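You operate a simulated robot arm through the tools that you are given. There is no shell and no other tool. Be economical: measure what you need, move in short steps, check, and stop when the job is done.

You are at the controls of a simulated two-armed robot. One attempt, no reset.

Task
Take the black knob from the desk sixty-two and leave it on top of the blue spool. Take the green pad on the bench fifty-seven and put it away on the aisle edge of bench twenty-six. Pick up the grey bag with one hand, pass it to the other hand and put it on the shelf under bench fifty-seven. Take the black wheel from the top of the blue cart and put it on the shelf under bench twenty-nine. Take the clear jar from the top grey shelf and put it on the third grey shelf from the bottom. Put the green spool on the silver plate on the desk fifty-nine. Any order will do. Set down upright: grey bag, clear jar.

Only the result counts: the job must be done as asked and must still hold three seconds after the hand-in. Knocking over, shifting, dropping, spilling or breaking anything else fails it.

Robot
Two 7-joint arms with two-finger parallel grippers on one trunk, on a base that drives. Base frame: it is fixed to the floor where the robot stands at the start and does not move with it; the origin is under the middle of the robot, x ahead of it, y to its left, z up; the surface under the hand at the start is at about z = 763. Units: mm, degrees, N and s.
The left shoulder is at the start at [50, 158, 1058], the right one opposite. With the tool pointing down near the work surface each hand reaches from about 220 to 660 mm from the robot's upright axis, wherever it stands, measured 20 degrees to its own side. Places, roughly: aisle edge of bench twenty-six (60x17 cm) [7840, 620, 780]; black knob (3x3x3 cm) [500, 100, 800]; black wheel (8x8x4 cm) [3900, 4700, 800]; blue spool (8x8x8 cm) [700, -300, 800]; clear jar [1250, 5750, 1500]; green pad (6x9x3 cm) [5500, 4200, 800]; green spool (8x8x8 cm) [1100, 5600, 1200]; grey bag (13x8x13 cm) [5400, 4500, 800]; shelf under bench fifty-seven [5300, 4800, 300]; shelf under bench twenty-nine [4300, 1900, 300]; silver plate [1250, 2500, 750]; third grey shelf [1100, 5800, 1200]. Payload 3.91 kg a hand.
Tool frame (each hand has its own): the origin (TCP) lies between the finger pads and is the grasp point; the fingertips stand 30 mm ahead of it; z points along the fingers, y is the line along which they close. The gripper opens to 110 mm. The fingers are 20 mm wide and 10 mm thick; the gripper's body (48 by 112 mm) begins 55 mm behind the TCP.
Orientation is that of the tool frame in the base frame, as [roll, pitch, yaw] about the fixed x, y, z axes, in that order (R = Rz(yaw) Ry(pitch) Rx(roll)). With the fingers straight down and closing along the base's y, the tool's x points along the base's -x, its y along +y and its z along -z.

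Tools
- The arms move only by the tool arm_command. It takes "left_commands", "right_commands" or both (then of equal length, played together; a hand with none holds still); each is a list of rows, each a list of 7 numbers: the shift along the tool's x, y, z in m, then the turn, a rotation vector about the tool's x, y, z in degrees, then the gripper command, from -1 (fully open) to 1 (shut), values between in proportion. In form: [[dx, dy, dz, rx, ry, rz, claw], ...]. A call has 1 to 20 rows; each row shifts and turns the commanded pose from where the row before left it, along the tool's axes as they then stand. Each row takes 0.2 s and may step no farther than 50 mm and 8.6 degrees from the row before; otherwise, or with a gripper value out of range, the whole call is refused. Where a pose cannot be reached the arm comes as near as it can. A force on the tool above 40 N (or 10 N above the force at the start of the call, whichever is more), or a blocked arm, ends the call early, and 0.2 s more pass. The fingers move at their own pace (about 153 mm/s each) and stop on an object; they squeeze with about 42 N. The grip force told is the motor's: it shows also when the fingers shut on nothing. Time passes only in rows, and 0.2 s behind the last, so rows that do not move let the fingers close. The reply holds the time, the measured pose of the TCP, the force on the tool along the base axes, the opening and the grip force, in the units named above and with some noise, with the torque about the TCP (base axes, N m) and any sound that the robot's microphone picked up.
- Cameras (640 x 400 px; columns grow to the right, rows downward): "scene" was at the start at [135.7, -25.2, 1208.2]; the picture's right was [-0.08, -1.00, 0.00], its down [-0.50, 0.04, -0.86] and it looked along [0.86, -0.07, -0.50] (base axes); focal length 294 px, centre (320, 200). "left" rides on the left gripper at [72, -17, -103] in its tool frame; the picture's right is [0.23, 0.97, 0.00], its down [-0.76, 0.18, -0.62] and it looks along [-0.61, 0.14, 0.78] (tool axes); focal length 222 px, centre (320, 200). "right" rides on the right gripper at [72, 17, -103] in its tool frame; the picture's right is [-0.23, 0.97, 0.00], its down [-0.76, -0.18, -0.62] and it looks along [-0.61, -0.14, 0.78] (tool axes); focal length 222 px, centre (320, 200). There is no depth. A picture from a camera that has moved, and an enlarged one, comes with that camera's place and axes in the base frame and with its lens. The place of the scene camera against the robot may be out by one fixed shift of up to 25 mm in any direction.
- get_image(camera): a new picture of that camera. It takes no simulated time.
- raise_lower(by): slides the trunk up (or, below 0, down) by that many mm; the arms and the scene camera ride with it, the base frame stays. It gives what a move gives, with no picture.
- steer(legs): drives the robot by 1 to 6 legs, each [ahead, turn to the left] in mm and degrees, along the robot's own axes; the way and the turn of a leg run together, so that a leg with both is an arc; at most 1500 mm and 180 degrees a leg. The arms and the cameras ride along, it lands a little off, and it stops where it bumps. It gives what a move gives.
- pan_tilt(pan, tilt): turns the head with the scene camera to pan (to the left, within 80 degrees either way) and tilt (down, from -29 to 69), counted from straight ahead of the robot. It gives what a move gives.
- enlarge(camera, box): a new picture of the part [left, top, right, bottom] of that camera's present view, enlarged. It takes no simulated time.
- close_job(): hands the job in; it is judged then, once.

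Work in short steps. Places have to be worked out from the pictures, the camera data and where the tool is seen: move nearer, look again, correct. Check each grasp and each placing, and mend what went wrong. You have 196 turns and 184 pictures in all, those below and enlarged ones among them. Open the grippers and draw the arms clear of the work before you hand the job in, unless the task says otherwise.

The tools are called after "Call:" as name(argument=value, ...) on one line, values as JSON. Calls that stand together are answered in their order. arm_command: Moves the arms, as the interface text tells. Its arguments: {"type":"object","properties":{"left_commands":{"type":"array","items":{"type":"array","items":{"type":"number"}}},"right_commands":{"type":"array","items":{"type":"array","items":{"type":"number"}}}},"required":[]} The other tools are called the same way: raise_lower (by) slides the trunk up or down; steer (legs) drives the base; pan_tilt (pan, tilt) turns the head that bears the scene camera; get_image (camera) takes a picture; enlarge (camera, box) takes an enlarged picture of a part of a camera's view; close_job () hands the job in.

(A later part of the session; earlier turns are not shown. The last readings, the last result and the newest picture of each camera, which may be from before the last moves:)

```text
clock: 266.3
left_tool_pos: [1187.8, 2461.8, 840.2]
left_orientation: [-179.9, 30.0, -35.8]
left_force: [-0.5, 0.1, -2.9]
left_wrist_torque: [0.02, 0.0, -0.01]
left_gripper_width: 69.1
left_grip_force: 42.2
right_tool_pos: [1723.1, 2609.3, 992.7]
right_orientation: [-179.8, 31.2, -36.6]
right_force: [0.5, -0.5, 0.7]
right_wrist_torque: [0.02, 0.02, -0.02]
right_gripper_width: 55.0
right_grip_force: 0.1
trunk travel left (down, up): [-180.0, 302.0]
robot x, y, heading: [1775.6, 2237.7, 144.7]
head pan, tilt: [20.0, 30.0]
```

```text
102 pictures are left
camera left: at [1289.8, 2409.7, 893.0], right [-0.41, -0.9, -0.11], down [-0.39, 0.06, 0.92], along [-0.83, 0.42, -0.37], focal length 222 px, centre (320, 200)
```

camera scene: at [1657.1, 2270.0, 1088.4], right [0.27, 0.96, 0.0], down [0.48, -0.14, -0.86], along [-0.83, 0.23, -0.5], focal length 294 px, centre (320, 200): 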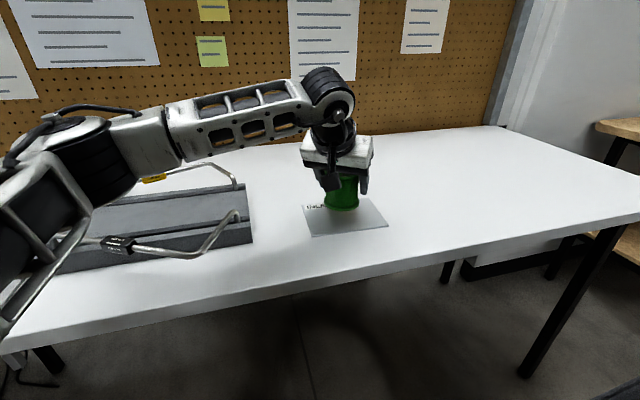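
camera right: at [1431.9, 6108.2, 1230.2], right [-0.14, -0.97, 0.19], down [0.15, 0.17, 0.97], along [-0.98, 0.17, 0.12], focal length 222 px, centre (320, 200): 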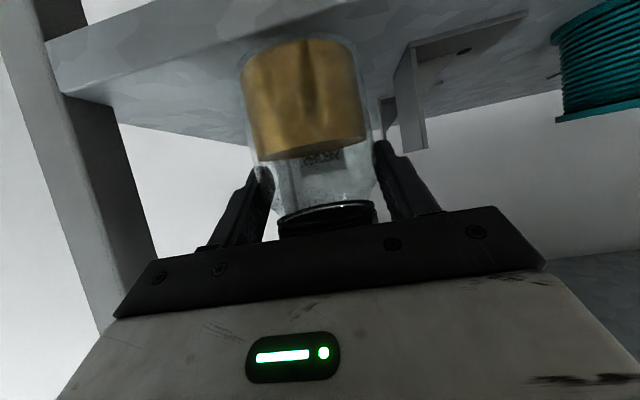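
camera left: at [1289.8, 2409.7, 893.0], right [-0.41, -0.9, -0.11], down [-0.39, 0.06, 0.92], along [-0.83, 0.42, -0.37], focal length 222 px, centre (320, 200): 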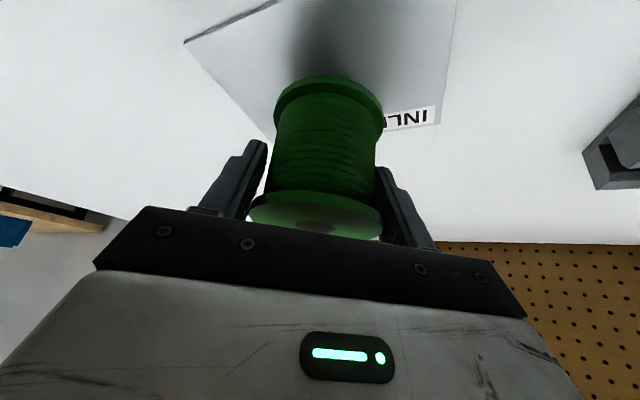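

On target over the plate. I lower to z≈815 and then in small steps.

Call:
arm_command(left_commands=[[0.006, 0, 0.0104, 0, 0, 0, 1], [0.006, 0, 0.0104, 0, 0, 0, 1], [0, 0, 0, 0, 0, 0, 1]])

Call:
arm_command(left_commands=[[0.002, 0, 0.0035, 0, 0, 0, 1], [0, 0, 0, 0, 0, 0, 1]])

Call:
arm_command(left_commands=[[0.0015, 0, 0.0026, 0, 0, 0, 1], [0, 0, 0, 0, 0, 0, 1]])

Call:
enlarge(camera="scene", box=[280, 130, 420, 250])

```text
clock: 267.1
left_tool_pos: [1187.5, 2460.5, 816.2]
left_orientation: [-180.0, 29.9, -35.8]
left_force: [0.2, -0.6, -2.4]
left_wrist_torque: [0.01, 0.01, 0.02]
left_gripper_width: 69.1
left_grip_force: 42.0
right_tool_pos: [1723.0, 2609.0, 993.9]
right_orientation: [-179.8, 31.0, -36.6]
right_force: [0.4, 0.4, -0.1]
right_wrist_torque: [0.0, -0.01, -0.01]
right_gripper_width: 55.2
right_grip_force: 0.1
trunk travel left (down, up): [-180.0, 302.0]
robot x, y, heading: [1772.7, 2237.7, 144.5]
head pan, tilt: [20.0, 30.0]
```

```text
clock: 267.7
left_tool_pos: [1186.4, 2461.1, 812.4]
left_orientation: [180.0, 29.9, -35.8]
left_force: [1.0, -0.5, -2.7]
left_wrist_torque: [-0.01, -0.01, 0.01]
left_gripper_width: 69.2
left_grip_force: 41.7
right_tool_pos: [1722.5, 2609.1, 993.6]
right_orientation: [-179.9, 31.1, -36.7]
right_force: [0.0, -0.4, 0.0]
right_wrist_torque: [0.0, 0.0, 0.02]
right_gripper_width: 55.2
right_grip_force: 0.0
trunk travel left (down, up): [-180.0, 302.0]
robot x, y, heading: [1772.3, 2239.6, 144.5]
head pan, tilt: [20.0, 30.0]
```

```text
clock: 268.3
left_tool_pos: [1186.9, 2461.8, 812.2]
left_orientation: [179.9, 30.2, -35.7]
left_force: [-1.4, -1.6, 5.9]
left_wrist_torque: [-0.27, 0.02, -0.01]
left_gripper_width: 69.3
left_grip_force: 41.8
right_tool_pos: [1723.7, 2609.4, 993.2]
right_orientation: [-179.8, 31.1, -36.7]
right_force: [0.4, 0.0, 0.6]
right_wrist_torque: [-0.02, -0.02, 0.0]
right_gripper_width: 55.0
right_grip_force: 0.0
trunk travel left (down, up): [-180.0, 302.0]
robot x, y, heading: [1773.7, 2237.4, 144.5]
head pan, tilt: [20.0, 30.0]
```

```text
3.33 times, centred on (350, 190) of scene
camera zoom: at [1657.8, 2269.7, 1088.6], right [0.27, 0.96, 0.0], down [0.48, -0.14, -0.87], along [-0.83, 0.23, -0.5], focal length 978 px, centre (220, 233)
```

zoom: 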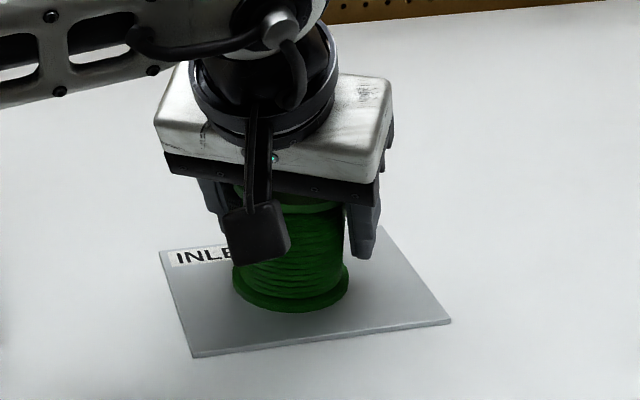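

Contact felt and the spool stands within the plate. I release and withdraw.

Call:
arm_command(left_commands=[[0, 0, 0, 0, 0, 0, -0.64], [0, 0, 0, 0, 0, 0, -0.64], [0, 0, -0.025, 0, 0, 0, -0.64], [0, 0, -0.045, 0, 0, 0, -0.64], [0, 0, -0.045, 0, 0, 0, -0.64], [0, 0, -0.045, 0, 0, 0, -0.64], [0.02, 0, -0.045, 0, 0, 0, -0.64], [0.02, 0, -0.045, 0, 0, 0, -0.64]])

Call:
get_image(camera="scene")

```text
clock: 270.1
left_tool_pos: [1317.0, 2370.1, 1009.2]
left_orientation: [-180.0, 30.0, -35.6]
left_force: [0.7, 0.5, 0.5]
left_wrist_torque: [-0.04, 0.01, 0.0]
left_gripper_width: 90.2
left_grip_force: 0.1
right_tool_pos: [1722.9, 2609.2, 993.2]
right_orientation: [-179.9, 31.1, -36.8]
right_force: [-0.9, -0.5, -0.2]
right_wrist_torque: [0.0, 0.0, 0.0]
right_gripper_width: 55.1
right_grip_force: 0.0
trunk travel left (down, up): [-180.0, 302.0]
robot x, y, heading: [1770.5, 2241.6, 144.5]
head pan, tilt: [20.0, 30.0]
```

```text
100 pictures are left
camera scene: at [1657.5, 2269.8, 1088.4], right [0.27, 0.96, 0.0], down [0.48, -0.14, -0.87], along [-0.83, 0.23, -0.5], focal length 294 px, centre (320, 200)
```

scene: 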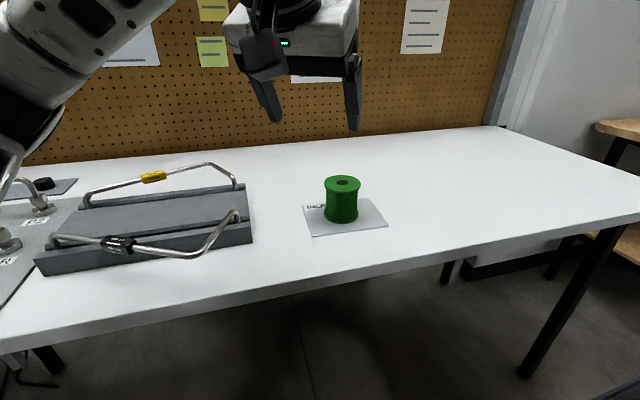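

The green spool stands on the silver plate. I raise the trunk, bring the right hand forward/inward to narrow up, then back off and drive via the aisle toward the blue cart.

Call:
raise_lower(by=250)

Call:
arm_command(right_commands=[[-0.0386, 0.02, 0.0232, 0, 0, 0, 0], [-0.0386, 0.02, 0.0232, 0, 0, 0, 0], [-0.0386, 0.02, 0.0232, 0, 0, 0, 0], [-0.0386, 0.02, 0.0232, 0, 0, 0, 0], [-0.0386, 0.02, 0.0232, 0, 0, 0, 0]])

Call:
steer(legs=[[-120, 0], [0, -144.5], [1380, 0], [0, 90], [1450, 0]])

Call:
pan_tilt(pan=-20, tilt=22)

Call:
get_image(camera="scene")

```text
clock: 272.7
left_tool_pos: [1316.5, 2369.8, 1259.5]
left_orientation: [179.9, 30.0, -35.8]
left_force: [0.3, 0.2, 0.2]
left_wrist_torque: [0.0, -0.01, 0.01]
left_gripper_width: 90.2
left_grip_force: 0.1
right_tool_pos: [1724.5, 2608.9, 1242.3]
right_orientation: [-179.8, 31.3, -36.8]
right_force: [0.0, 0.0, -0.4]
right_wrist_torque: [0.03, 0.02, -0.02]
right_gripper_width: 55.2
right_grip_force: 0.0
trunk travel left (down, up): [-430.0, 52.0]
robot x, y, heading: [1773.1, 2239.4, 144.4]
head pan, tilt: [20.0, 30.0]
```

```text
clock: 273.9
left_tool_pos: [1316.4, 2370.3, 1259.0]
left_orientation: [-180.0, 30.0, -35.8]
left_force: [0.0, -0.3, 0.2]
left_wrist_torque: [0.04, 0.03, 0.0]
left_gripper_width: 90.1
left_grip_force: 0.0
right_tool_pos: [1483.0, 2662.5, 1244.0]
right_orientation: [-179.8, 31.2, -36.6]
right_force: [-1.0, 0.7, 0.2]
right_wrist_torque: [-0.03, -0.01, 0.01]
right_gripper_width: 55.1
right_grip_force: 0.1
trunk travel left (down, up): [-430.0, 52.0]
robot x, y, heading: [1770.2, 2243.5, 144.0]
head pan, tilt: [20.0, 30.0]
```

```text
clock: 298.3
left_tool_pos: [3171.4, 4040.2, 1259.1]
left_orientation: [180.0, 30.1, -91.2]
left_force: [-0.3, -0.6, -0.2]
left_wrist_torque: [0.0, 0.03, 0.01]
left_gripper_width: 90.0
left_grip_force: 0.1
right_tool_pos: [3506.4, 4067.4, 1244.0]
right_orientation: [-179.9, 31.1, -92.2]
right_force: [-0.8, -0.6, 0.1]
right_wrist_torque: [-0.03, -0.01, 0.01]
right_gripper_width: 54.9
right_grip_force: 0.0
trunk travel left (down, up): [-430.0, 52.0]
robot x, y, heading: [3321.5, 3590.4, 88.7]
head pan, tilt: [20.0, 30.0]
```

```text
clock: 299.4
left_tool_pos: [3171.5, 4040.2, 1259.6]
left_orientation: [-180.0, 30.1, -91.2]
left_force: [-0.2, -0.5, -0.6]
left_wrist_torque: [-0.01, -0.01, 0.01]
left_gripper_width: 90.1
left_grip_force: 0.1
right_tool_pos: [3507.7, 4068.2, 1245.5]
right_orientation: [-179.8, 31.2, -92.2]
right_force: [-0.4, 0.2, 0.4]
right_wrist_torque: [-0.02, -0.03, 0.02]
right_gripper_width: 55.4
right_grip_force: 0.1
trunk travel left (down, up): [-430.0, 52.0]
robot x, y, heading: [3321.0, 3590.4, 88.7]
head pan, tilt: [-20.0, 22.0]
```

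```text
99 pictures are left
camera scene: at [3362.3, 3698.8, 1351.4], right [0.93, -0.36, 0.0], down [-0.13, -0.35, -0.93], along [0.33, 0.87, -0.37], focal length 294 px, centre (320, 200)
```

scene: 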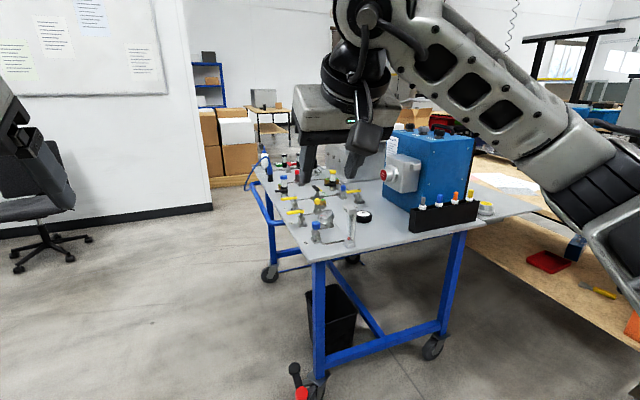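

The black wheel (white hub) is at about (3960, 4748) on the cart. I drive to about (3800, 4150) facing north.

Call:
steer(legs=[[0, -39], [720, 0], [0, 40]])

Call:
pan_tilt(pan=-10, tilt=38)

Call:
get_image(camera="scene")

Call:
get_image(camera="right")

```text
clock: 307.1
left_tool_pos: [3645.4, 4591.4, 1260.0]
left_orientation: [-180.0, 30.1, -90.7]
left_force: [-1.2, 0.4, 0.9]
left_wrist_torque: [0.05, 0.01, -0.01]
left_gripper_width: 90.3
left_grip_force: 0.1
right_tool_pos: [3980.7, 4620.1, 1244.8]
right_orientation: [-179.8, 31.2, -91.8]
right_force: [0.2, 0.2, -0.9]
right_wrist_torque: [-0.02, -0.03, 0.0]
right_gripper_width: 54.9
right_grip_force: 0.1
trunk travel left (down, up): [-430.0, 52.0]
robot x, y, heading: [3797.9, 4143.1, 89.2]
head pan, tilt: [-20.0, 22.0]
```

```text
clock: 307.9
left_tool_pos: [3645.2, 4590.3, 1259.7]
left_orientation: [179.9, 30.1, -90.8]
left_force: [-0.7, 0.1, -0.9]
left_wrist_torque: [-0.02, 0.02, 0.01]
left_gripper_width: 90.3
left_grip_force: 0.1
right_tool_pos: [3981.1, 4621.1, 1244.5]
right_orientation: [-179.8, 31.2, -91.8]
right_force: [-0.3, -0.1, -1.1]
right_wrist_torque: [-0.02, 0.0, -0.04]
right_gripper_width: 55.0
right_grip_force: 0.0
trunk travel left (down, up): [-430.0, 52.0]
robot x, y, heading: [3797.3, 4141.8, 89.1]
head pan, tilt: [-10.0, 38.0]
```

```text
98 pictures are left
camera scene: at [3821.9, 4248.9, 1326.4], right [0.98, -0.19, 0.0], down [-0.11, -0.6, -0.79], along [0.15, 0.77, -0.62], focal length 294 px, centre (320, 200)
```

scene: 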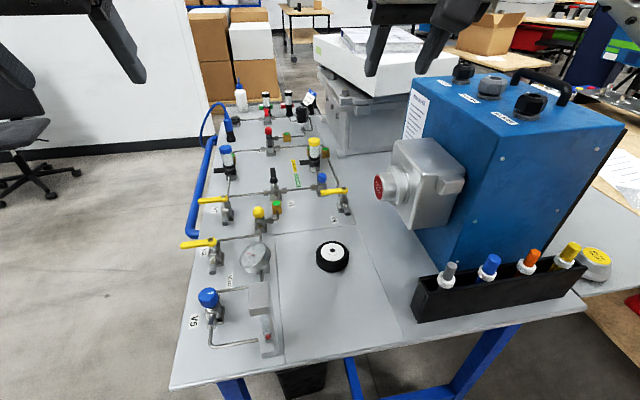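

```text
97 pictures are left
camera right: at [3960.9, 4505.6, 1294.2], right [-0.97, 0.23, 0.12], down [0.19, 0.32, 0.93], along [0.17, 0.92, -0.35], focal length 222 px, centre (320, 200)
```

right: 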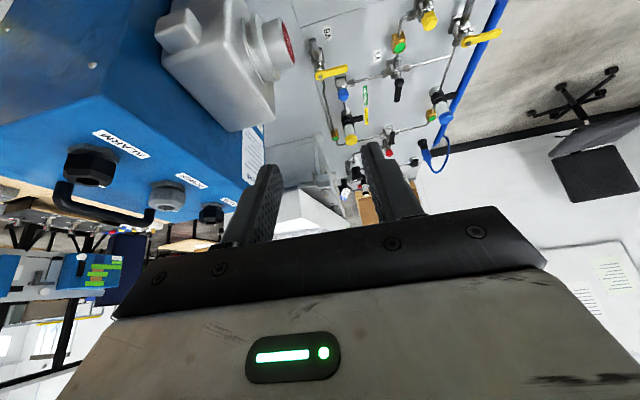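

Wheel ≈(3938, 4688) lying flat. I tilt the right hand to 45° and lower it to z≈905 just short of the wheel.

Call:
arm_command(right_commands=[[0, 0, 0, 0, -7, 0, -1], [0, 0, 0, 0, -7, 0, -1], [0.03, 0.0055, 0.03, 0, 0, 0, -1], [0.03, 0.0055, 0.03, 0, 0, 0, -1], [0.03, 0.0055, 0.03, 0, 0, 0, -1], [0.03, 0.0055, 0.03, 0, 0, 0, -1], [0.03, 0.0055, 0.03, 0, 0, 0, -1], [0.03, 0.0055, 0.03, 0, 0, 0, -1], [0.03, 0.0055, 0.03, 0, 0, 0, -1], [0.03, 0.0055, 0.03, 0, 0, 0, -1], [0, 0, 0, 0, 0, 0, -1]])

Call:
get_image(camera="right")

Call:
get_image(camera="scene")

```text
clock: 310.3
left_tool_pos: [3644.6, 4589.9, 1258.9]
left_orientation: [179.9, 30.1, -90.8]
left_force: [-0.1, 0.2, 0.1]
left_wrist_torque: [-0.01, 0.02, 0.01]
left_gripper_width: 90.6
left_grip_force: 0.1
right_tool_pos: [3939.4, 4625.2, 908.7]
right_orientation: [-179.8, 45.2, -91.9]
right_force: [-0.1, -0.3, 0.9]
right_wrist_torque: [0.01, -0.01, 0.03]
right_gripper_width: 109.8
right_grip_force: 0.0
trunk travel left (down, up): [-430.0, 52.0]
robot x, y, heading: [3796.4, 4145.2, 89.3]
head pan, tilt: [-10.0, 38.0]
```

```text
96 pictures are left
camera right: at [3919.6, 4501.4, 927.1], right [-0.97, 0.19, 0.16], down [0.18, 0.09, 0.98], along [0.17, 0.98, -0.12], focal length 222 px, centre (320, 200)
```

right: 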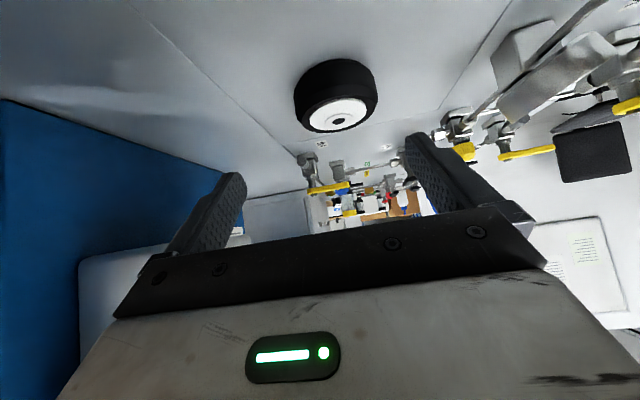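

```text
95 pictures are left
camera scene: at [3821.8, 4248.9, 1326.3], right [0.98, -0.19, 0.0], down [-0.11, -0.6, -0.79], along [0.15, 0.77, -0.62], focal length 294 px, centre (320, 200)
```

scene: 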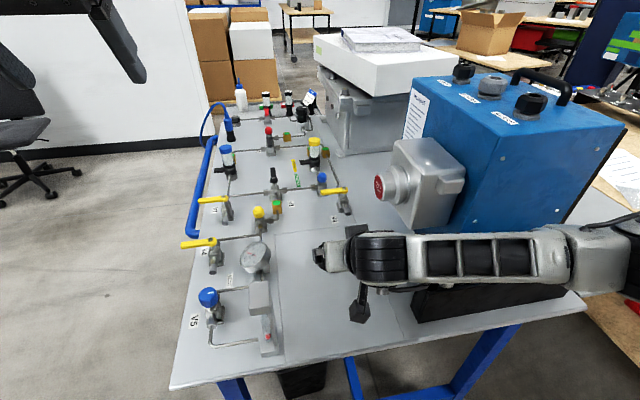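

The bent forearm hangs close to the button strip. I back the robot 95 mm so the arm straightens, then reach forward.

Call:
steer(legs=[[-95, 0]])

Call:
arm_command(right_commands=[[-0.0283, 0, 0.0283, 0, 0, 0, -1], [-0.0283, 0, 0.0283, 0, 0, 0, -1], [-0.0283, 0, 0.0283, 0, 0, 0, -1], [-0.0198, 0, 0.0198, 0, 0, 0, -1], [0, 0, 0, 0, 0, 0, -1]])

Call:
get_image(camera="scene")

Call:
get_image(camera="right")

```text
clock: 311.4
left_tool_pos: [3643.6, 4495.8, 1259.9]
left_orientation: [-180.0, 30.1, -90.8]
left_force: [0.1, 0.0, 1.2]
left_wrist_torque: [0.04, 0.0, 0.0]
left_gripper_width: 90.2
left_grip_force: 0.2
right_tool_pos: [3938.5, 4531.3, 907.3]
right_orientation: [-179.8, 45.3, -91.7]
right_force: [0.7, -0.6, -0.2]
right_wrist_torque: [0.01, -0.01, -0.01]
right_gripper_width: 110.0
right_grip_force: 0.1
trunk travel left (down, up): [-430.0, 52.0]
robot x, y, heading: [3799.7, 4048.2, 89.1]
head pan, tilt: [-10.0, 38.0]
```

```text
clock: 312.6
left_tool_pos: [3644.3, 4496.8, 1259.9]
left_orientation: [-180.0, 30.2, -90.8]
left_force: [-1.0, 0.5, -0.4]
left_wrist_torque: [0.01, -0.02, 0.01]
left_gripper_width: 90.2
left_grip_force: 0.0
right_tool_pos: [3943.8, 4682.2, 907.7]
right_orientation: [-179.8, 45.3, -91.7]
right_force: [-0.4, -0.7, -0.1]
right_wrist_torque: [0.0, 0.0, 0.01]
right_gripper_width: 110.1
right_grip_force: 0.1
trunk travel left (down, up): [-430.0, 52.0]
robot x, y, heading: [3802.7, 4048.2, 89.3]
head pan, tilt: [-10.0, 38.0]
```

```text
94 pictures are left
camera scene: at [3820.7, 4155.3, 1326.3], right [0.98, -0.18, 0.0], down [-0.11, -0.6, -0.79], along [0.15, 0.77, -0.62], focal length 294 px, centre (320, 200)
```

scene: 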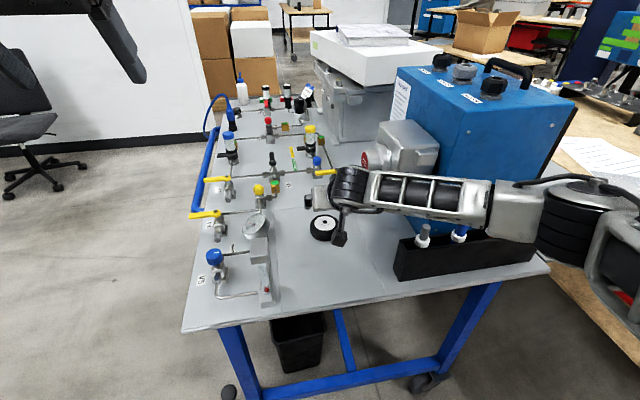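

```text
93 pictures are left
camera right: at [3923.7, 4557.3, 928.2], right [-0.97, 0.19, 0.16], down [0.18, 0.09, 0.98], along [0.17, 0.98, -0.12], focal length 222 px, centre (320, 200)
```

right: 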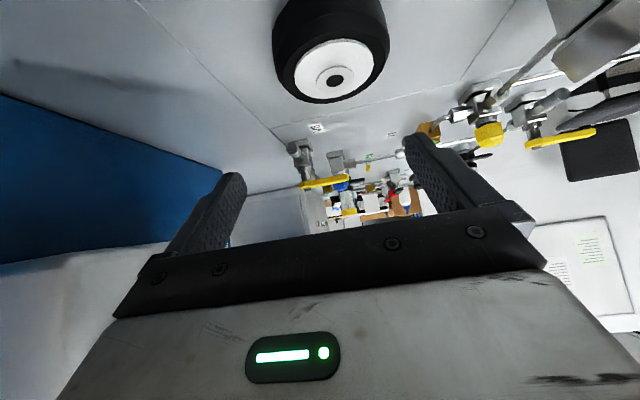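

The elbow sticks toward the blue box. I raise the hand and reposition the robot to the cart's south-west so the elbow stays clear.

Call:
arm_command(right_commands=[[-0.03, 0, -0.03, 0, 0, 0, -1], [-0.03, 0, -0.03, 0, 0, 0, -1], [-0.03, 0, -0.03, 0, 0, 0, -1], [-0.03, 0, -0.03, 0, 0, 0, -1], [-0.03, 0, -0.03, 0, 0, 0, -1], [-0.03, 0, -0.03, 0, 0, 0, -1], [0.03, 0, -0.03, 0, 0, 0, -1], [0.03, 0, -0.03, 0, 0, 0, -1], [0.03, 0, -0.03, 0, 0, 0, -1]])

Call:
steer(legs=[[-60, 0], [0, 68], [230, 0], [0, -95]])

Call:
pan_tilt(pan=0, tilt=38)

Call:
get_image(camera="scene")

```text
clock: 314.6
left_tool_pos: [3643.0, 4496.4, 1260.0]
left_orientation: [180.0, 30.1, -90.8]
left_force: [-0.8, -0.3, 0.4]
left_wrist_torque: [0.0, -0.01, 0.01]
left_gripper_width: 90.0
left_grip_force: 0.1
right_tool_pos: [3942.4, 4551.6, 1161.6]
right_orientation: [-179.9, 45.2, -91.7]
right_force: [0.3, -0.5, 0.0]
right_wrist_torque: [0.05, 0.0, -0.02]
right_gripper_width: 110.1
right_grip_force: 0.1
trunk travel left (down, up): [-430.0, 52.0]
robot x, y, heading: [3795.6, 4048.7, 89.4]
head pan, tilt: [-10.0, 38.0]
```

```text
clock: 323.8
left_tool_pos: [3652.7, 4550.1, 1259.0]
left_orientation: [-180.0, 30.2, -118.1]
left_force: [0.3, -0.7, -0.2]
left_wrist_torque: [-0.03, -0.02, -0.02]
left_gripper_width: 90.2
left_grip_force: 0.1
right_tool_pos: [3943.0, 4463.0, 1160.9]
right_orientation: [-179.8, 45.2, -119.1]
right_force: [0.2, 0.1, 0.1]
right_wrist_torque: [0.02, 0.01, -0.01]
right_gripper_width: 109.9
right_grip_force: 0.1
trunk travel left (down, up): [-430.0, 52.0]
robot x, y, heading: [3584.5, 4082.6, 61.9]
head pan, tilt: [-10.0, 38.0]
```

```text
clock: 324.6
left_tool_pos: [3652.3, 4550.0, 1259.5]
left_orientation: [-180.0, 30.1, -118.1]
left_force: [0.1, -0.4, 0.5]
left_wrist_torque: [0.02, 0.0, 0.01]
left_gripper_width: 90.3
left_grip_force: 0.0
right_tool_pos: [3943.0, 4462.2, 1161.7]
right_orientation: [-179.8, 45.3, -119.0]
right_force: [-0.7, -0.6, 0.0]
right_wrist_torque: [-0.01, 0.0, 0.0]
right_gripper_width: 109.9
right_grip_force: 0.1
trunk travel left (down, up): [-430.0, 52.0]
robot x, y, heading: [3582.5, 4084.9, 61.8]
head pan, tilt: [0.0, 38.0]
```

```text
92 pictures are left
camera scene: at [3649.5, 4173.9, 1326.3], right [0.88, -0.47, 0.0], down [-0.29, -0.54, -0.79], along [0.37, 0.7, -0.62], focal length 294 px, centre (320, 200)
```

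scene: 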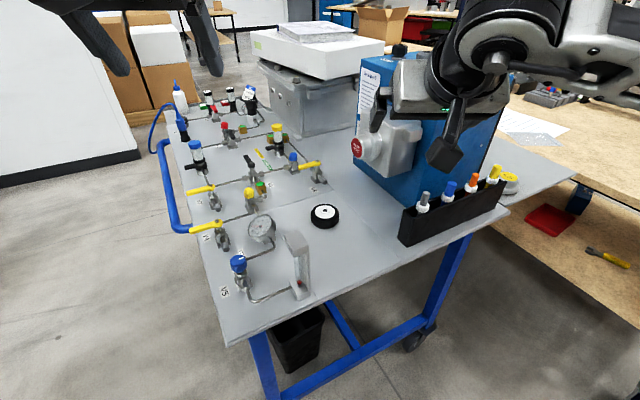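

I drive 80 mm closer, set the right hand to 30° tilt with its yaw swung north, and place it above the wheel at z≈960.

Call:
steer(legs=[[80, 0]])

Call:
arm_command(right_commands=[[0, 0, 0, 0, 7.5, 0, -1], [0, 0, 0, 0, 7.5, 0, -1], [0, 0, 0, -3.33, 0, -5.77, -1], [0, 0, 0, -3.33, 0, -5.77, -1], [0, 0, 0, -3.33, 0, -5.77, -1], [-0.0366, 0.0208, 0.0211, 0, 0, 0, -1], [-0.0366, 0.0208, 0.0211, 0, 0, 0, -1], [-0.0366, 0.0208, 0.0211, 0, 0, 0, -1], [-0.0366, 0.0208, 0.0211, 0, 0, 0, -1], [0.02, 0, 0.0346, 0, 0, 0, -1], [0.02, 0, 0.0346, 0, 0, 0, -1], [0.02, 0, 0.0346, 0, 0, 0, -1], [0.02, 0, 0.0346, 0, 0, 0, -1], [0.02, 0, 0.0346, 0, 0, 0, -1], [0, 0, 0, 0, 0, 0, -1]])

Call:
get_image(camera="scene")

Call:
get_image(camera="right")

```text
clock: 325.6
left_tool_pos: [3690.6, 4621.1, 1258.9]
left_orientation: [-179.9, 29.9, -118.1]
left_force: [-0.7, 0.7, -0.2]
left_wrist_torque: [0.0, 0.03, 0.01]
left_gripper_width: 90.3
left_grip_force: 0.1
right_tool_pos: [3979.5, 4535.6, 1163.5]
right_orientation: [-179.9, 45.2, -119.0]
right_force: [0.7, 0.5, -0.1]
right_wrist_torque: [0.0, 0.01, -0.05]
right_gripper_width: 110.0
right_grip_force: 0.0
trunk travel left (down, up): [-430.0, 52.0]
robot x, y, heading: [3625.0, 4155.5, 62.3]
head pan, tilt: [0.0, 38.0]
```

```text
clock: 328.8
left_tool_pos: [3691.1, 4621.0, 1259.5]
left_orientation: [-179.9, 30.1, -118.1]
left_force: [0.0, 0.3, -0.3]
left_wrist_torque: [0.04, 0.01, 0.0]
left_gripper_width: 90.5
left_grip_force: 0.0
right_tool_pos: [3924.2, 4715.2, 962.6]
right_orientation: [-179.8, 30.2, -99.0]
right_force: [0.2, 0.7, -0.1]
right_wrist_torque: [-0.02, 0.03, -0.04]
right_gripper_width: 110.0
right_grip_force: 0.2
trunk travel left (down, up): [-430.0, 52.0]
robot x, y, heading: [3626.0, 4150.1, 62.0]
head pan, tilt: [0.0, 38.0]
```

```text
91 pictures are left
camera scene: at [3686.8, 4244.7, 1326.3], right [0.88, -0.47, 0.0], down [-0.29, -0.54, -0.79], along [0.37, 0.7, -0.62], focal length 294 px, centre (320, 200)
```

scene: 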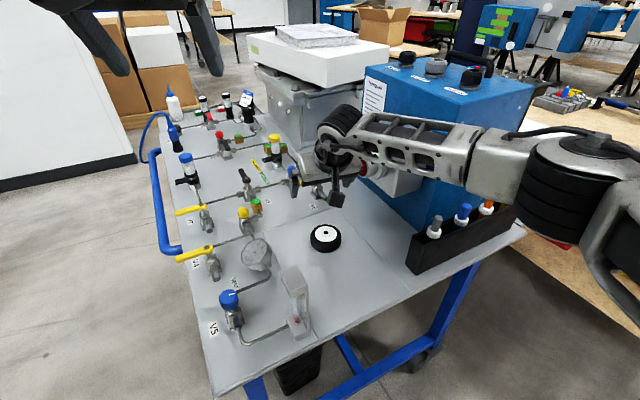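

```text
90 pictures are left
camera right: at [3890.7, 4604.4, 1014.3], right [-0.93, 0.35, 0.11], down [0.23, 0.31, 0.92], along [0.29, 0.88, -0.37], focal length 222 px, centre (320, 200)
```

right: 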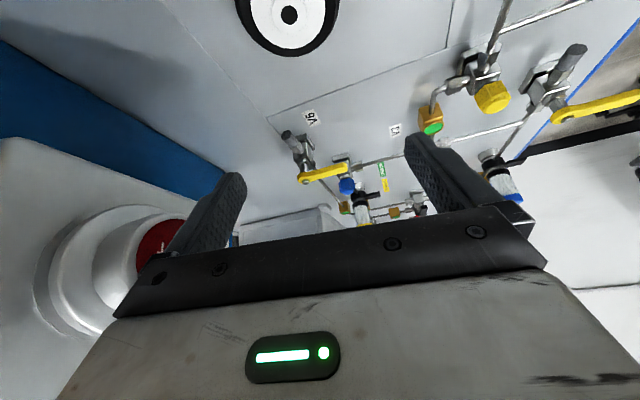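

Geometry shows the elbow is actually well south of the box (≈(4000, 4333)), so it's safe. Wheel re-estimated (3927, 4706); I correct and descend to z≈872.

Call:
arm_command(right_commands=[[0.0069, -0.004, -0.004, 0, 0, 0, -1], [0.015, 0, 0.026, 0, 0, 0, -1], [0.015, 0, 0.026, 0, 0, 0, -1], [0.015, 0, 0.026, 0, 0, 0, -1], [0, 0, 0, 0, 0, 0, -1]])

Call:
get_image(camera="right")

Call:
get_image(camera="scene")

```text
clock: 330.0
left_tool_pos: [3691.4, 4620.6, 1258.7]
left_orientation: [-180.0, 30.2, -118.1]
left_force: [0.3, 0.1, -0.6]
left_wrist_torque: [-0.01, 0.01, -0.02]
left_gripper_width: 89.9
left_grip_force: 0.2
right_tool_pos: [3928.0, 4704.8, 872.6]
right_orientation: [-179.8, 30.2, -99.0]
right_force: [-0.3, -0.2, 0.7]
right_wrist_torque: [0.0, -0.02, 0.03]
right_gripper_width: 110.0
right_grip_force: 0.0
trunk travel left (down, up): [-430.0, 52.0]
robot x, y, heading: [3625.9, 4151.0, 62.1]
head pan, tilt: [0.0, 38.0]
```

```text
89 pictures are left
camera right: at [3893.6, 4594.4, 925.0], right [-0.93, 0.35, 0.11], down [0.23, 0.31, 0.92], along [0.29, 0.88, -0.37], focal length 222 px, centre (320, 200)
```

right: 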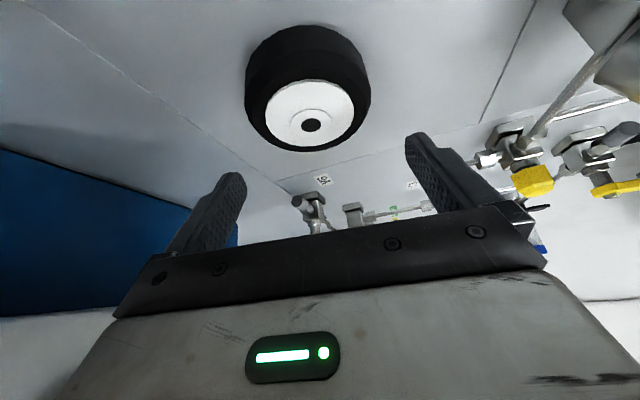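

```text
88 pictures are left
camera scene: at [3686.9, 4244.7, 1326.3], right [0.88, -0.47, 0.0], down [-0.29, -0.54, -0.79], along [0.37, 0.7, -0.62], focal length 294 px, centre (320, 200)
```

scene: 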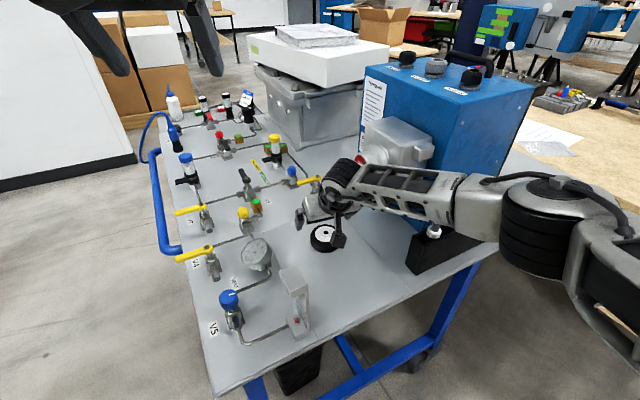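

Wheel ≈(3931, 4709), top ≈820. I descend to z≈816 and close.

Call:
arm_command(right_commands=[[0.0102, -0.0023, 0.0264, 0, 0, 0, -1], [0.014, 0, 0.0242, 0, 0, 0, -1], [0, 0, 0, 0, 0, 0, -1], [0, 0, 0, 0, 0, 0, 1], [0, 0, 0, 0, 0, 0, 1], [0, 0, 0, 0, 0, 0, 1]])

Call:
get_image(camera="right")

```text
clock: 330.6
left_tool_pos: [3689.6, 4619.3, 1259.5]
left_orientation: [-180.0, 30.0, -118.1]
left_force: [1.0, -0.1, 0.1]
left_wrist_torque: [-0.01, 0.03, 0.01]
left_gripper_width: 90.4
left_grip_force: 0.0
right_tool_pos: [3930.4, 4712.8, 835.3]
right_orientation: [180.0, 30.7, -99.2]
right_force: [-0.1, -0.9, 2.0]
right_wrist_torque: [-0.08, -0.03, -0.06]
right_gripper_width: 109.1
right_grip_force: 0.1
trunk travel left (down, up): [-430.0, 52.0]
robot x, y, heading: [3622.6, 4150.0, 61.9]
head pan, tilt: [0.0, 38.0]
stopped in row 2 (right hand): the force on the tool passed its limit at 75 N (the readings are from after the stop); the commanded pose is now the measured one
```

```text
87 pictures are left
camera right: at [3896.1, 4601.4, 885.5], right [-0.93, 0.35, 0.12], down [0.23, 0.3, 0.92], along [0.29, 0.89, -0.36], focal length 222 px, centre (320, 200)
```

right: 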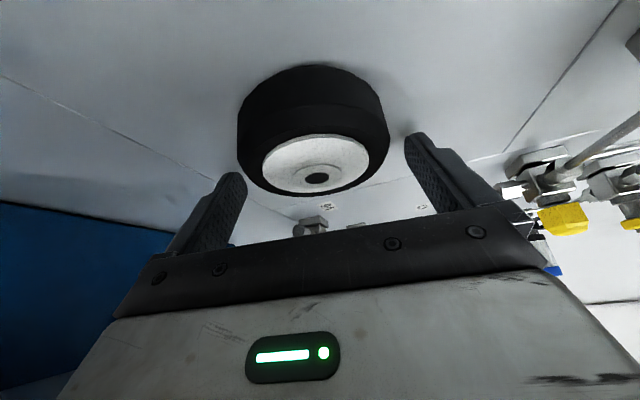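

The fingertips touched the panel: its surface is ≈803 and the wheel top ≈840, with the wheel at (3924, 4690). I lift slightly and shift back 22 mm.

Call:
arm_command(right_commands=[[-0.0035, 0, -0.0061, 0, 0, 0, -1], [0.0197, 0.0025, -0.0114, 0, 0, 0, -1], [0, 0, 0, 0, 0, 0, -1]])

Call:
get_image(camera="right")

```text
clock: 331.4
left_tool_pos: [3690.8, 4620.7, 1259.3]
left_orientation: [-180.0, 29.9, -118.0]
left_force: [-1.0, -0.2, 0.4]
left_wrist_torque: [0.01, -0.01, 0.01]
left_gripper_width: 90.3
left_grip_force: 0.1
right_tool_pos: [3925.4, 4691.6, 839.6]
right_orientation: [-179.9, 30.5, -99.1]
right_force: [-0.3, 0.2, 0.7]
right_wrist_torque: [0.01, -0.02, 0.0]
right_gripper_width: 109.9
right_grip_force: 0.2
trunk travel left (down, up): [-430.0, 52.0]
robot x, y, heading: [3621.8, 4151.5, 61.9]
head pan, tilt: [0.0, 38.0]
```

```text
86 pictures are left
camera right: at [3890.2, 4579.6, 889.7], right [-0.93, 0.35, 0.11], down [0.23, 0.31, 0.92], along [0.29, 0.89, -0.37], focal length 222 px, centre (320, 200)
```

right: 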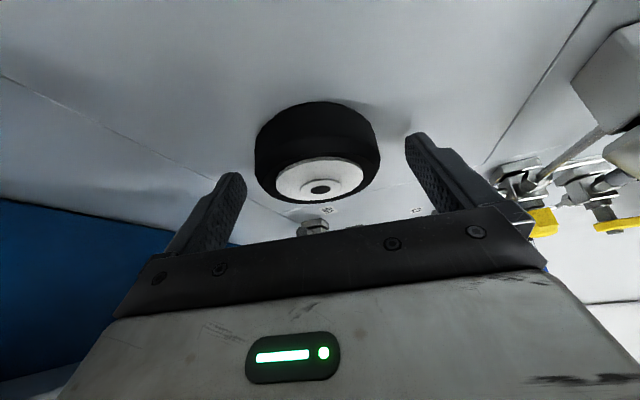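

Now the hub sits exactly at the TCP. I close and lift.

Call:
arm_command(right_commands=[[0, 0, 0, 0, 0, 0, 1], [0, 0, 0, 0, 0, 0, 1], [0, 0, 0, 0, 0, 0, 1], [-0.01, 0, -0.0173, 0, 0, 0, 1], [-0.01, 0, -0.0173, 0, 0, 0, 1], [0, 0, 0, 0, 0, 0, 1]])

Call:
get_image(camera="right")

```text
clock: 332.8
left_tool_pos: [3690.6, 4621.2, 1259.0]
left_orientation: [-179.9, 30.0, -118.1]
left_force: [-0.6, -1.0, 0.4]
left_wrist_torque: [-0.05, 0.03, -0.02]
left_gripper_width: 90.4
left_grip_force: 0.1
right_tool_pos: [3925.3, 4690.6, 878.1]
right_orientation: [-180.0, 30.5, -99.2]
right_force: [-0.1, -0.3, -2.2]
right_wrist_torque: [0.0, 0.01, 0.0]
right_gripper_width: 72.7
right_grip_force: 42.0
trunk travel left (down, up): [-430.0, 52.0]
robot x, y, heading: [3624.0, 4152.0, 61.9]
head pan, tilt: [0.0, 38.0]
```

```text
85 pictures are left
camera right: at [3891.5, 4578.4, 929.8], right [-0.93, 0.35, 0.12], down [0.23, 0.31, 0.92], along [0.29, 0.89, -0.37], focal length 222 px, centre (320, 200)
```

right: 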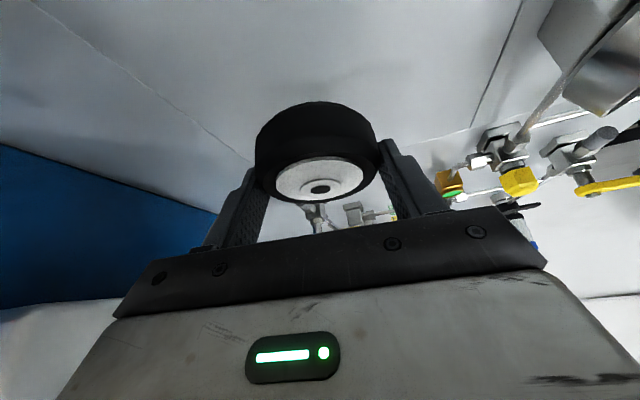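

Wheel held. I lift it high, draw in, back off and drive toward the north end of bench 29.

Call:
arm_command(right_commands=[[-0.0225, 0, -0.039, 0, 0, 0, 1], [-0.0225, 0, -0.039, 0, 0, 0, 1], [-0.0225, 0, -0.039, 0, 0, 0, 1], [-0.0225, 0, -0.039, 0, 0, 0, 1], [-0.0225, 0, -0.039, 0, 0, 0, 1], [0.039, 0, -0.0225, 0, 0, 0, 1], [0.039, 0, -0.0225, 0, 0, 0, 1], [0.039, 0, -0.0225, 0, 0, 0, 1]])

Call:
steer(legs=[[-150, 0], [0, -106], [780, 0], [0, -46]])

Call:
pan_tilt(pan=0, tilt=38)

Call:
get_image(camera="scene")

```text
clock: 334.6
left_tool_pos: [3691.0, 4621.4, 1259.3]
left_orientation: [179.9, 30.0, -118.1]
left_force: [-1.0, -0.2, -0.2]
left_wrist_torque: [0.0, -0.01, 0.02]
left_gripper_width: 90.2
left_grip_force: 0.0
right_tool_pos: [3904.0, 4554.2, 1103.1]
right_orientation: [-179.9, 30.7, -99.1]
right_force: [0.7, -0.9, -0.6]
right_wrist_torque: [0.02, -0.03, -0.01]
right_gripper_width: 72.6
right_grip_force: 41.9
trunk travel left (down, up): [-430.0, 52.0]
robot x, y, heading: [3623.3, 4149.3, 62.0]
head pan, tilt: [0.0, 38.0]
```

```text
clock: 346.4
left_tool_pos: [4282.0, 3030.4, 1258.8]
left_orientation: [180.0, 30.0, 89.8]
left_force: [0.6, 0.0, 0.1]
left_wrist_torque: [0.0, -0.03, -0.01]
left_gripper_width: 90.3
left_grip_force: 0.2
right_tool_pos: [4060.7, 2989.4, 1103.4]
right_orientation: [180.0, 30.5, 108.7]
right_force: [0.5, -0.7, -2.3]
right_wrist_torque: [0.0, -0.04, -0.02]
right_gripper_width: 72.5
right_grip_force: 42.0
trunk travel left (down, up): [-430.0, 52.0]
robot x, y, heading: [4123.2, 3481.5, -90.4]
head pan, tilt: [0.0, 38.0]
```

```text
clock: 346.9
left_tool_pos: [4281.2, 3031.6, 1259.0]
left_orientation: [-179.9, 29.9, 89.7]
left_force: [-0.3, 0.2, 0.3]
left_wrist_torque: [0.01, -0.02, 0.02]
left_gripper_width: 90.1
left_grip_force: 0.1
right_tool_pos: [4061.6, 2990.4, 1103.2]
right_orientation: [180.0, 30.5, 108.5]
right_force: [0.4, 0.3, -1.9]
right_wrist_torque: [0.0, 0.01, 0.01]
right_gripper_width: 72.8
right_grip_force: 42.1
trunk travel left (down, up): [-430.0, 52.0]
robot x, y, heading: [4124.3, 3479.9, -90.4]
head pan, tilt: [0.0, 38.0]
```

```text
84 pictures are left
camera scene: at [4128.4, 3333.1, 1326.3], right [-1.0, 0.0, 0.0], down [0.0, 0.62, -0.79], along [0.0, -0.79, -0.62], focal length 294 px, centre (320, 200)
```

scene: 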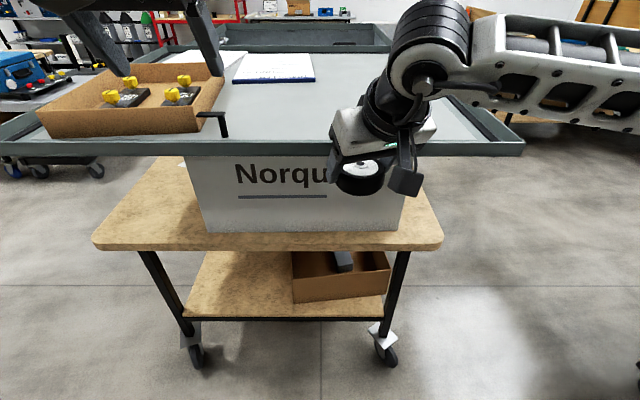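

Bench 29's lower shelf is free east of the tray box (x≈4240–4600). I tuck the left hand, straighten the right hand's yaw, and look east before sidestepping.

Call:
arm_command(left_commands=[[0.0346, 0, -0.02, 0, 0, 0, 0], [0.0346, 0, -0.02, 0, 0, 0, 0], [0.0346, 0, -0.02, 0, 0, 0, 0], [0.0346, 0, -0.02, 0, 0, 0, 0], [0.0346, 0, -0.02, 0, 0, 0, 0]], right_commands=[[0, 0, 0, 3.2, 0, 5.46, 1], [0, 0, 0, 3.2, 0, 5.46, 1], [0, 0, 0, 3.2, 0, 5.46, 1], [0, 0, 0, 0, 0, 0, 1], [0, 0, 0, 0, 0, 0, 1]])

Call:
pan_tilt(pan=65, tilt=25)

Call:
get_image(camera="scene")

```text
clock: 348.1
left_tool_pos: [4283.2, 3230.3, 1260.0]
left_orientation: [180.0, 29.9, 89.9]
left_force: [0.2, 0.8, 0.4]
left_wrist_torque: [-0.04, -0.01, -0.01]
left_gripper_width: 55.0
left_grip_force: 0.0
right_tool_pos: [4062.2, 2991.7, 1102.9]
right_orientation: [180.0, 30.6, 89.6]
right_force: [-0.4, 0.7, -1.8]
right_wrist_torque: [0.0, 0.0, -0.02]
right_gripper_width: 72.7
right_grip_force: 42.0
trunk travel left (down, up): [-430.0, 52.0]
robot x, y, heading: [4123.8, 3474.9, -90.1]
head pan, tilt: [0.0, 38.0]
```

```text
clock: 349.5
left_tool_pos: [4281.8, 3229.2, 1260.1]
left_orientation: [180.0, 30.0, 89.7]
left_force: [0.2, 0.0, 0.4]
left_wrist_torque: [-0.03, 0.01, 0.03]
left_gripper_width: 55.2
left_grip_force: 0.0
right_tool_pos: [4062.0, 2990.5, 1102.6]
right_orientation: [-179.9, 30.5, 89.5]
right_force: [0.2, 0.0, -1.5]
right_wrist_torque: [0.0, 0.0, 0.02]
right_gripper_width: 72.6
right_grip_force: 41.5
trunk travel left (down, up): [-430.0, 52.0]
robot x, y, heading: [4123.2, 3475.8, -90.0]
head pan, tilt: [65.0, 25.0]
```

```text
83 pictures are left
camera scene: at [4212.0, 3380.1, 1346.6], right [-0.43, -0.9, 0.0], down [-0.38, 0.18, -0.91], along [0.82, -0.39, -0.42], focal length 294 px, centre (320, 200)
```

scene: 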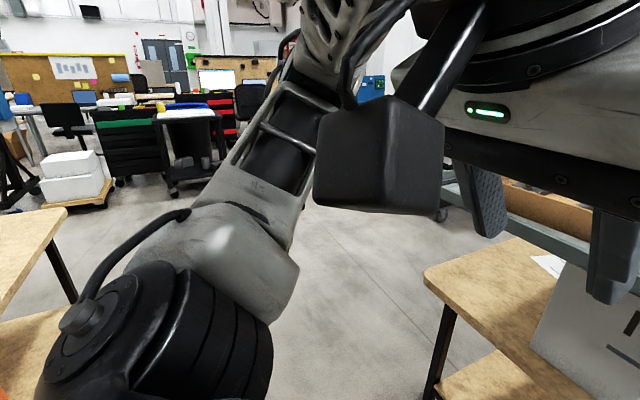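

East side is open. I sidestep to about (4570, 3220), facing south.

Call:
steer(legs=[[0, 60], [510, 0], [0, -60]])

Call:
pan_tilt(pan=-10, tilt=45)

Call:
raise_lower(by=-425)

Call:
get_image(camera="scene")

```text
clock: 356.8
left_tool_pos: [4810.6, 3079.3, 1260.0]
left_orientation: [-180.0, 30.0, 115.1]
left_force: [0.1, -0.7, -0.7]
left_wrist_torque: [0.01, -0.01, 0.03]
left_gripper_width: 55.0
left_grip_force: 0.0
right_tool_pos: [4725.6, 2773.3, 1106.0]
right_orientation: [177.9, 31.3, 115.8]
right_force: [2.9, -1.6, 0.0]
right_wrist_torque: [0.0, 0.1, 0.07]
right_gripper_width: 72.6
right_grip_force: 42.3
trunk travel left (down, up): [-430.0, 52.0]
robot x, y, heading: [4559.9, 3236.1, -64.6]
head pan, tilt: [65.0, 25.0]
stopped in leg 3: the force on the tool passed its limit at 93 N (the readings are from after the stop); the commanded pose is now the measured one
```

```text
clock: 358.3
left_tool_pos: [4810.0, 3080.1, 1260.4]
left_orientation: [-179.9, 30.0, 115.2]
left_force: [-0.1, -0.9, 0.4]
left_wrist_torque: [-0.02, -0.02, -0.01]
left_gripper_width: 55.0
left_grip_force: 0.1
right_tool_pos: [4726.4, 2774.5, 1105.8]
right_orientation: [177.9, 31.3, 115.9]
right_force: [5.6, 0.5, 1.1]
right_wrist_torque: [-0.05, 0.14, 0.08]
right_gripper_width: 72.3
right_grip_force: 42.1
trunk travel left (down, up): [-430.0, 52.0]
robot x, y, heading: [4560.3, 3234.9, -64.7]
head pan, tilt: [-10.0, 45.0]
```

```text
refused: -425 is not a number from -400 to 400
```

```text
82 pictures are left
camera scene: at [4604.8, 3102.8, 1316.0], right [-0.96, -0.26, 0.0], down [-0.19, 0.68, -0.71], along [0.19, -0.68, -0.71], focal length 294 px, centre (320, 200)
```

scene: 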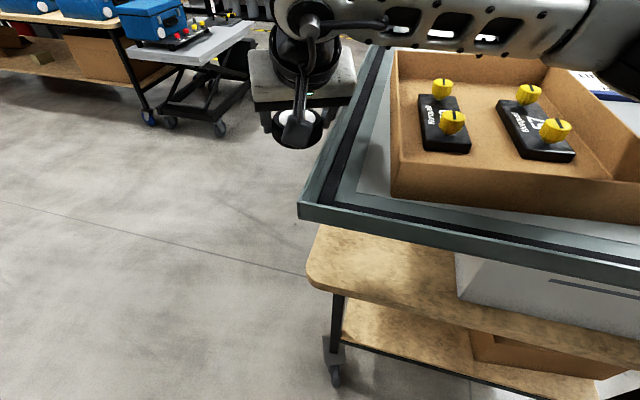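

The right hand bumped the grey tray's rim during the turn. I turn back to free it, back away, then face south farther from the bench.

Call:
steer(legs=[[0, 20], [-330, 0], [0, -45]])

Call:
get_image(camera="right")

Call:
get_image(camera="scene")

```text
clock: 363.6
left_tool_pos: [4493.9, 3221.5, 1261.2]
left_orientation: [-179.8, 30.4, 90.7]
left_force: [0.2, -0.7, 0.4]
left_wrist_torque: [0.02, 0.04, -0.01]
left_gripper_width: 54.9
left_grip_force: 0.1
right_tool_pos: [4292.3, 2981.2, 1105.8]
right_orientation: [178.1, 31.0, 92.0]
right_force: [14.7, 27.0, -4.5]
right_wrist_torque: [0.48, -0.24, 0.51]
right_gripper_width: 72.8
right_grip_force: 41.8
trunk travel left (down, up): [-430.0, 52.0]
robot x, y, heading: [4328.7, 3463.8, -89.2]
head pan, tilt: [-10.0, 45.0]
```

```text
81 pictures are left
camera right: at [4302.3, 3097.1, 1156.4], right [0.98, -0.14, 0.15], down [-0.19, -0.34, 0.92], along [-0.08, -0.93, -0.36], focal length 222 px, centre (320, 200)
```

right: 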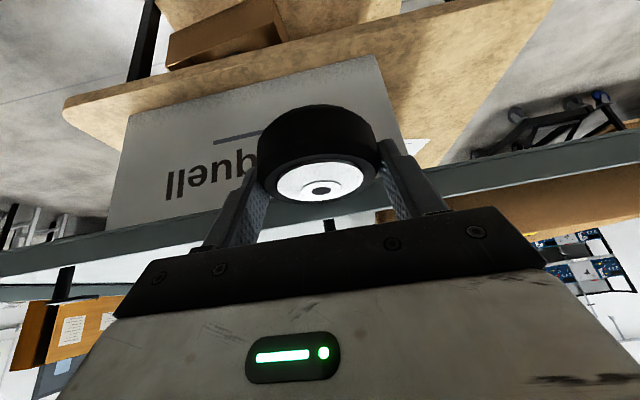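

```text
80 pictures are left
camera scene: at [4324.5, 3328.7, 1316.4], right [-0.99, 0.16, 0.0], down [0.11, 0.7, -0.71], along [-0.11, -0.7, -0.7], focal length 294 px, centre (320, 200)
```

scene: 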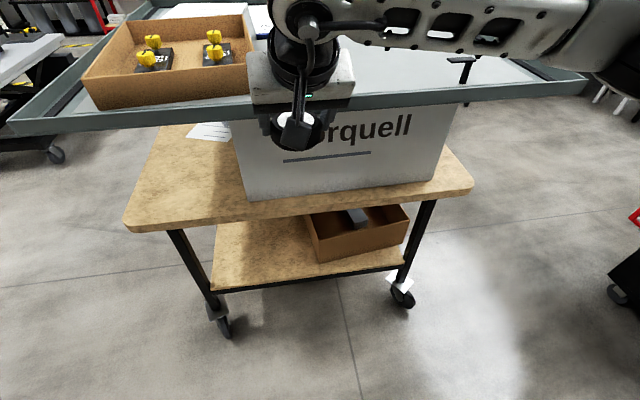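

Wheel is still held and the tray looks unmoved. I check whether the odd right-hand force persists.

Call:
arm_command(right_commands=[[0, 0, 0, 0, 0, 0, 1], [0, 0, 0, 0, 0, 0, 1]])

```text
clock: 364.2
left_tool_pos: [4493.3, 3219.7, 1261.5]
left_orientation: [-179.9, 30.2, 90.8]
left_force: [-0.4, -0.1, -0.1]
left_wrist_torque: [0.0, 0.02, 0.02]
left_gripper_width: 55.0
left_grip_force: 0.1
right_tool_pos: [4291.4, 2981.0, 1105.7]
right_orientation: [177.8, 31.0, 92.2]
right_force: [3.4, 14.2, 5.6]
right_wrist_torque: [-0.03, -0.04, 0.06]
right_gripper_width: 72.7
right_grip_force: 41.9
trunk travel left (down, up): [-430.0, 52.0]
robot x, y, heading: [4328.7, 3463.4, -89.4]
head pan, tilt: [-10.0, 45.0]
```

Residual force remains; I move the hand slightly up and check again.

Call:
arm_command(right_commands=[[-0.01, 0, -0.0173, 0, 0, 0, 1], [0, 0, 0, 0, 0, 0, 1], [0, 0, 0, 0, 0, 0, 1], [0, 0, 0, 0, 0, 0, 1]])

Call:
pan_tilt(pan=-50, tilt=30)

Call:
get_image(camera="scene")

```text
clock: 365.2
left_tool_pos: [4492.5, 3217.8, 1261.2]
left_orientation: [180.0, 30.1, 90.6]
left_force: [0.6, 0.2, 0.5]
left_wrist_torque: [-0.01, 0.0, 0.03]
left_gripper_width: 54.9
left_grip_force: 0.1
right_tool_pos: [4288.5, 2983.0, 1123.6]
right_orientation: [177.9, 30.6, 92.0]
right_force: [-0.5, 17.4, -11.3]
right_wrist_torque: [0.83, 0.0, -0.1]
right_gripper_width: 72.6
right_grip_force: 41.8
trunk travel left (down, up): [-430.0, 52.0]
robot x, y, heading: [4331.3, 3464.8, -89.1]
head pan, tilt: [-10.0, 45.0]
```

```text
clock: 366.3
left_tool_pos: [4491.8, 3219.1, 1260.3]
left_orientation: [-180.0, 30.2, 90.6]
left_force: [-0.2, 0.1, 0.2]
left_wrist_torque: [-0.01, -0.02, 0.01]
left_gripper_width: 55.1
left_grip_force: 0.0
right_tool_pos: [4288.3, 2981.0, 1123.3]
right_orientation: [177.8, 30.6, 91.8]
right_force: [-2.3, 16.5, -10.4]
right_wrist_torque: [0.85, 0.05, -0.14]
right_gripper_width: 72.5
right_grip_force: 41.7
trunk travel left (down, up): [-430.0, 52.0]
robot x, y, heading: [4330.1, 3466.6, -89.2]
head pan, tilt: [-50.0, 30.0]
```

```text
79 pictures are left
camera scene: at [4266.7, 3347.8, 1338.7], right [-0.65, 0.76, 0.0], down [0.38, 0.33, -0.87], along [-0.66, -0.57, -0.5], focal length 294 px, centre (320, 200)
```

scene: 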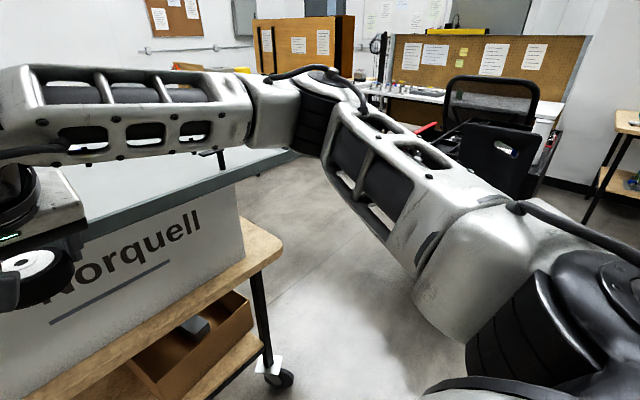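

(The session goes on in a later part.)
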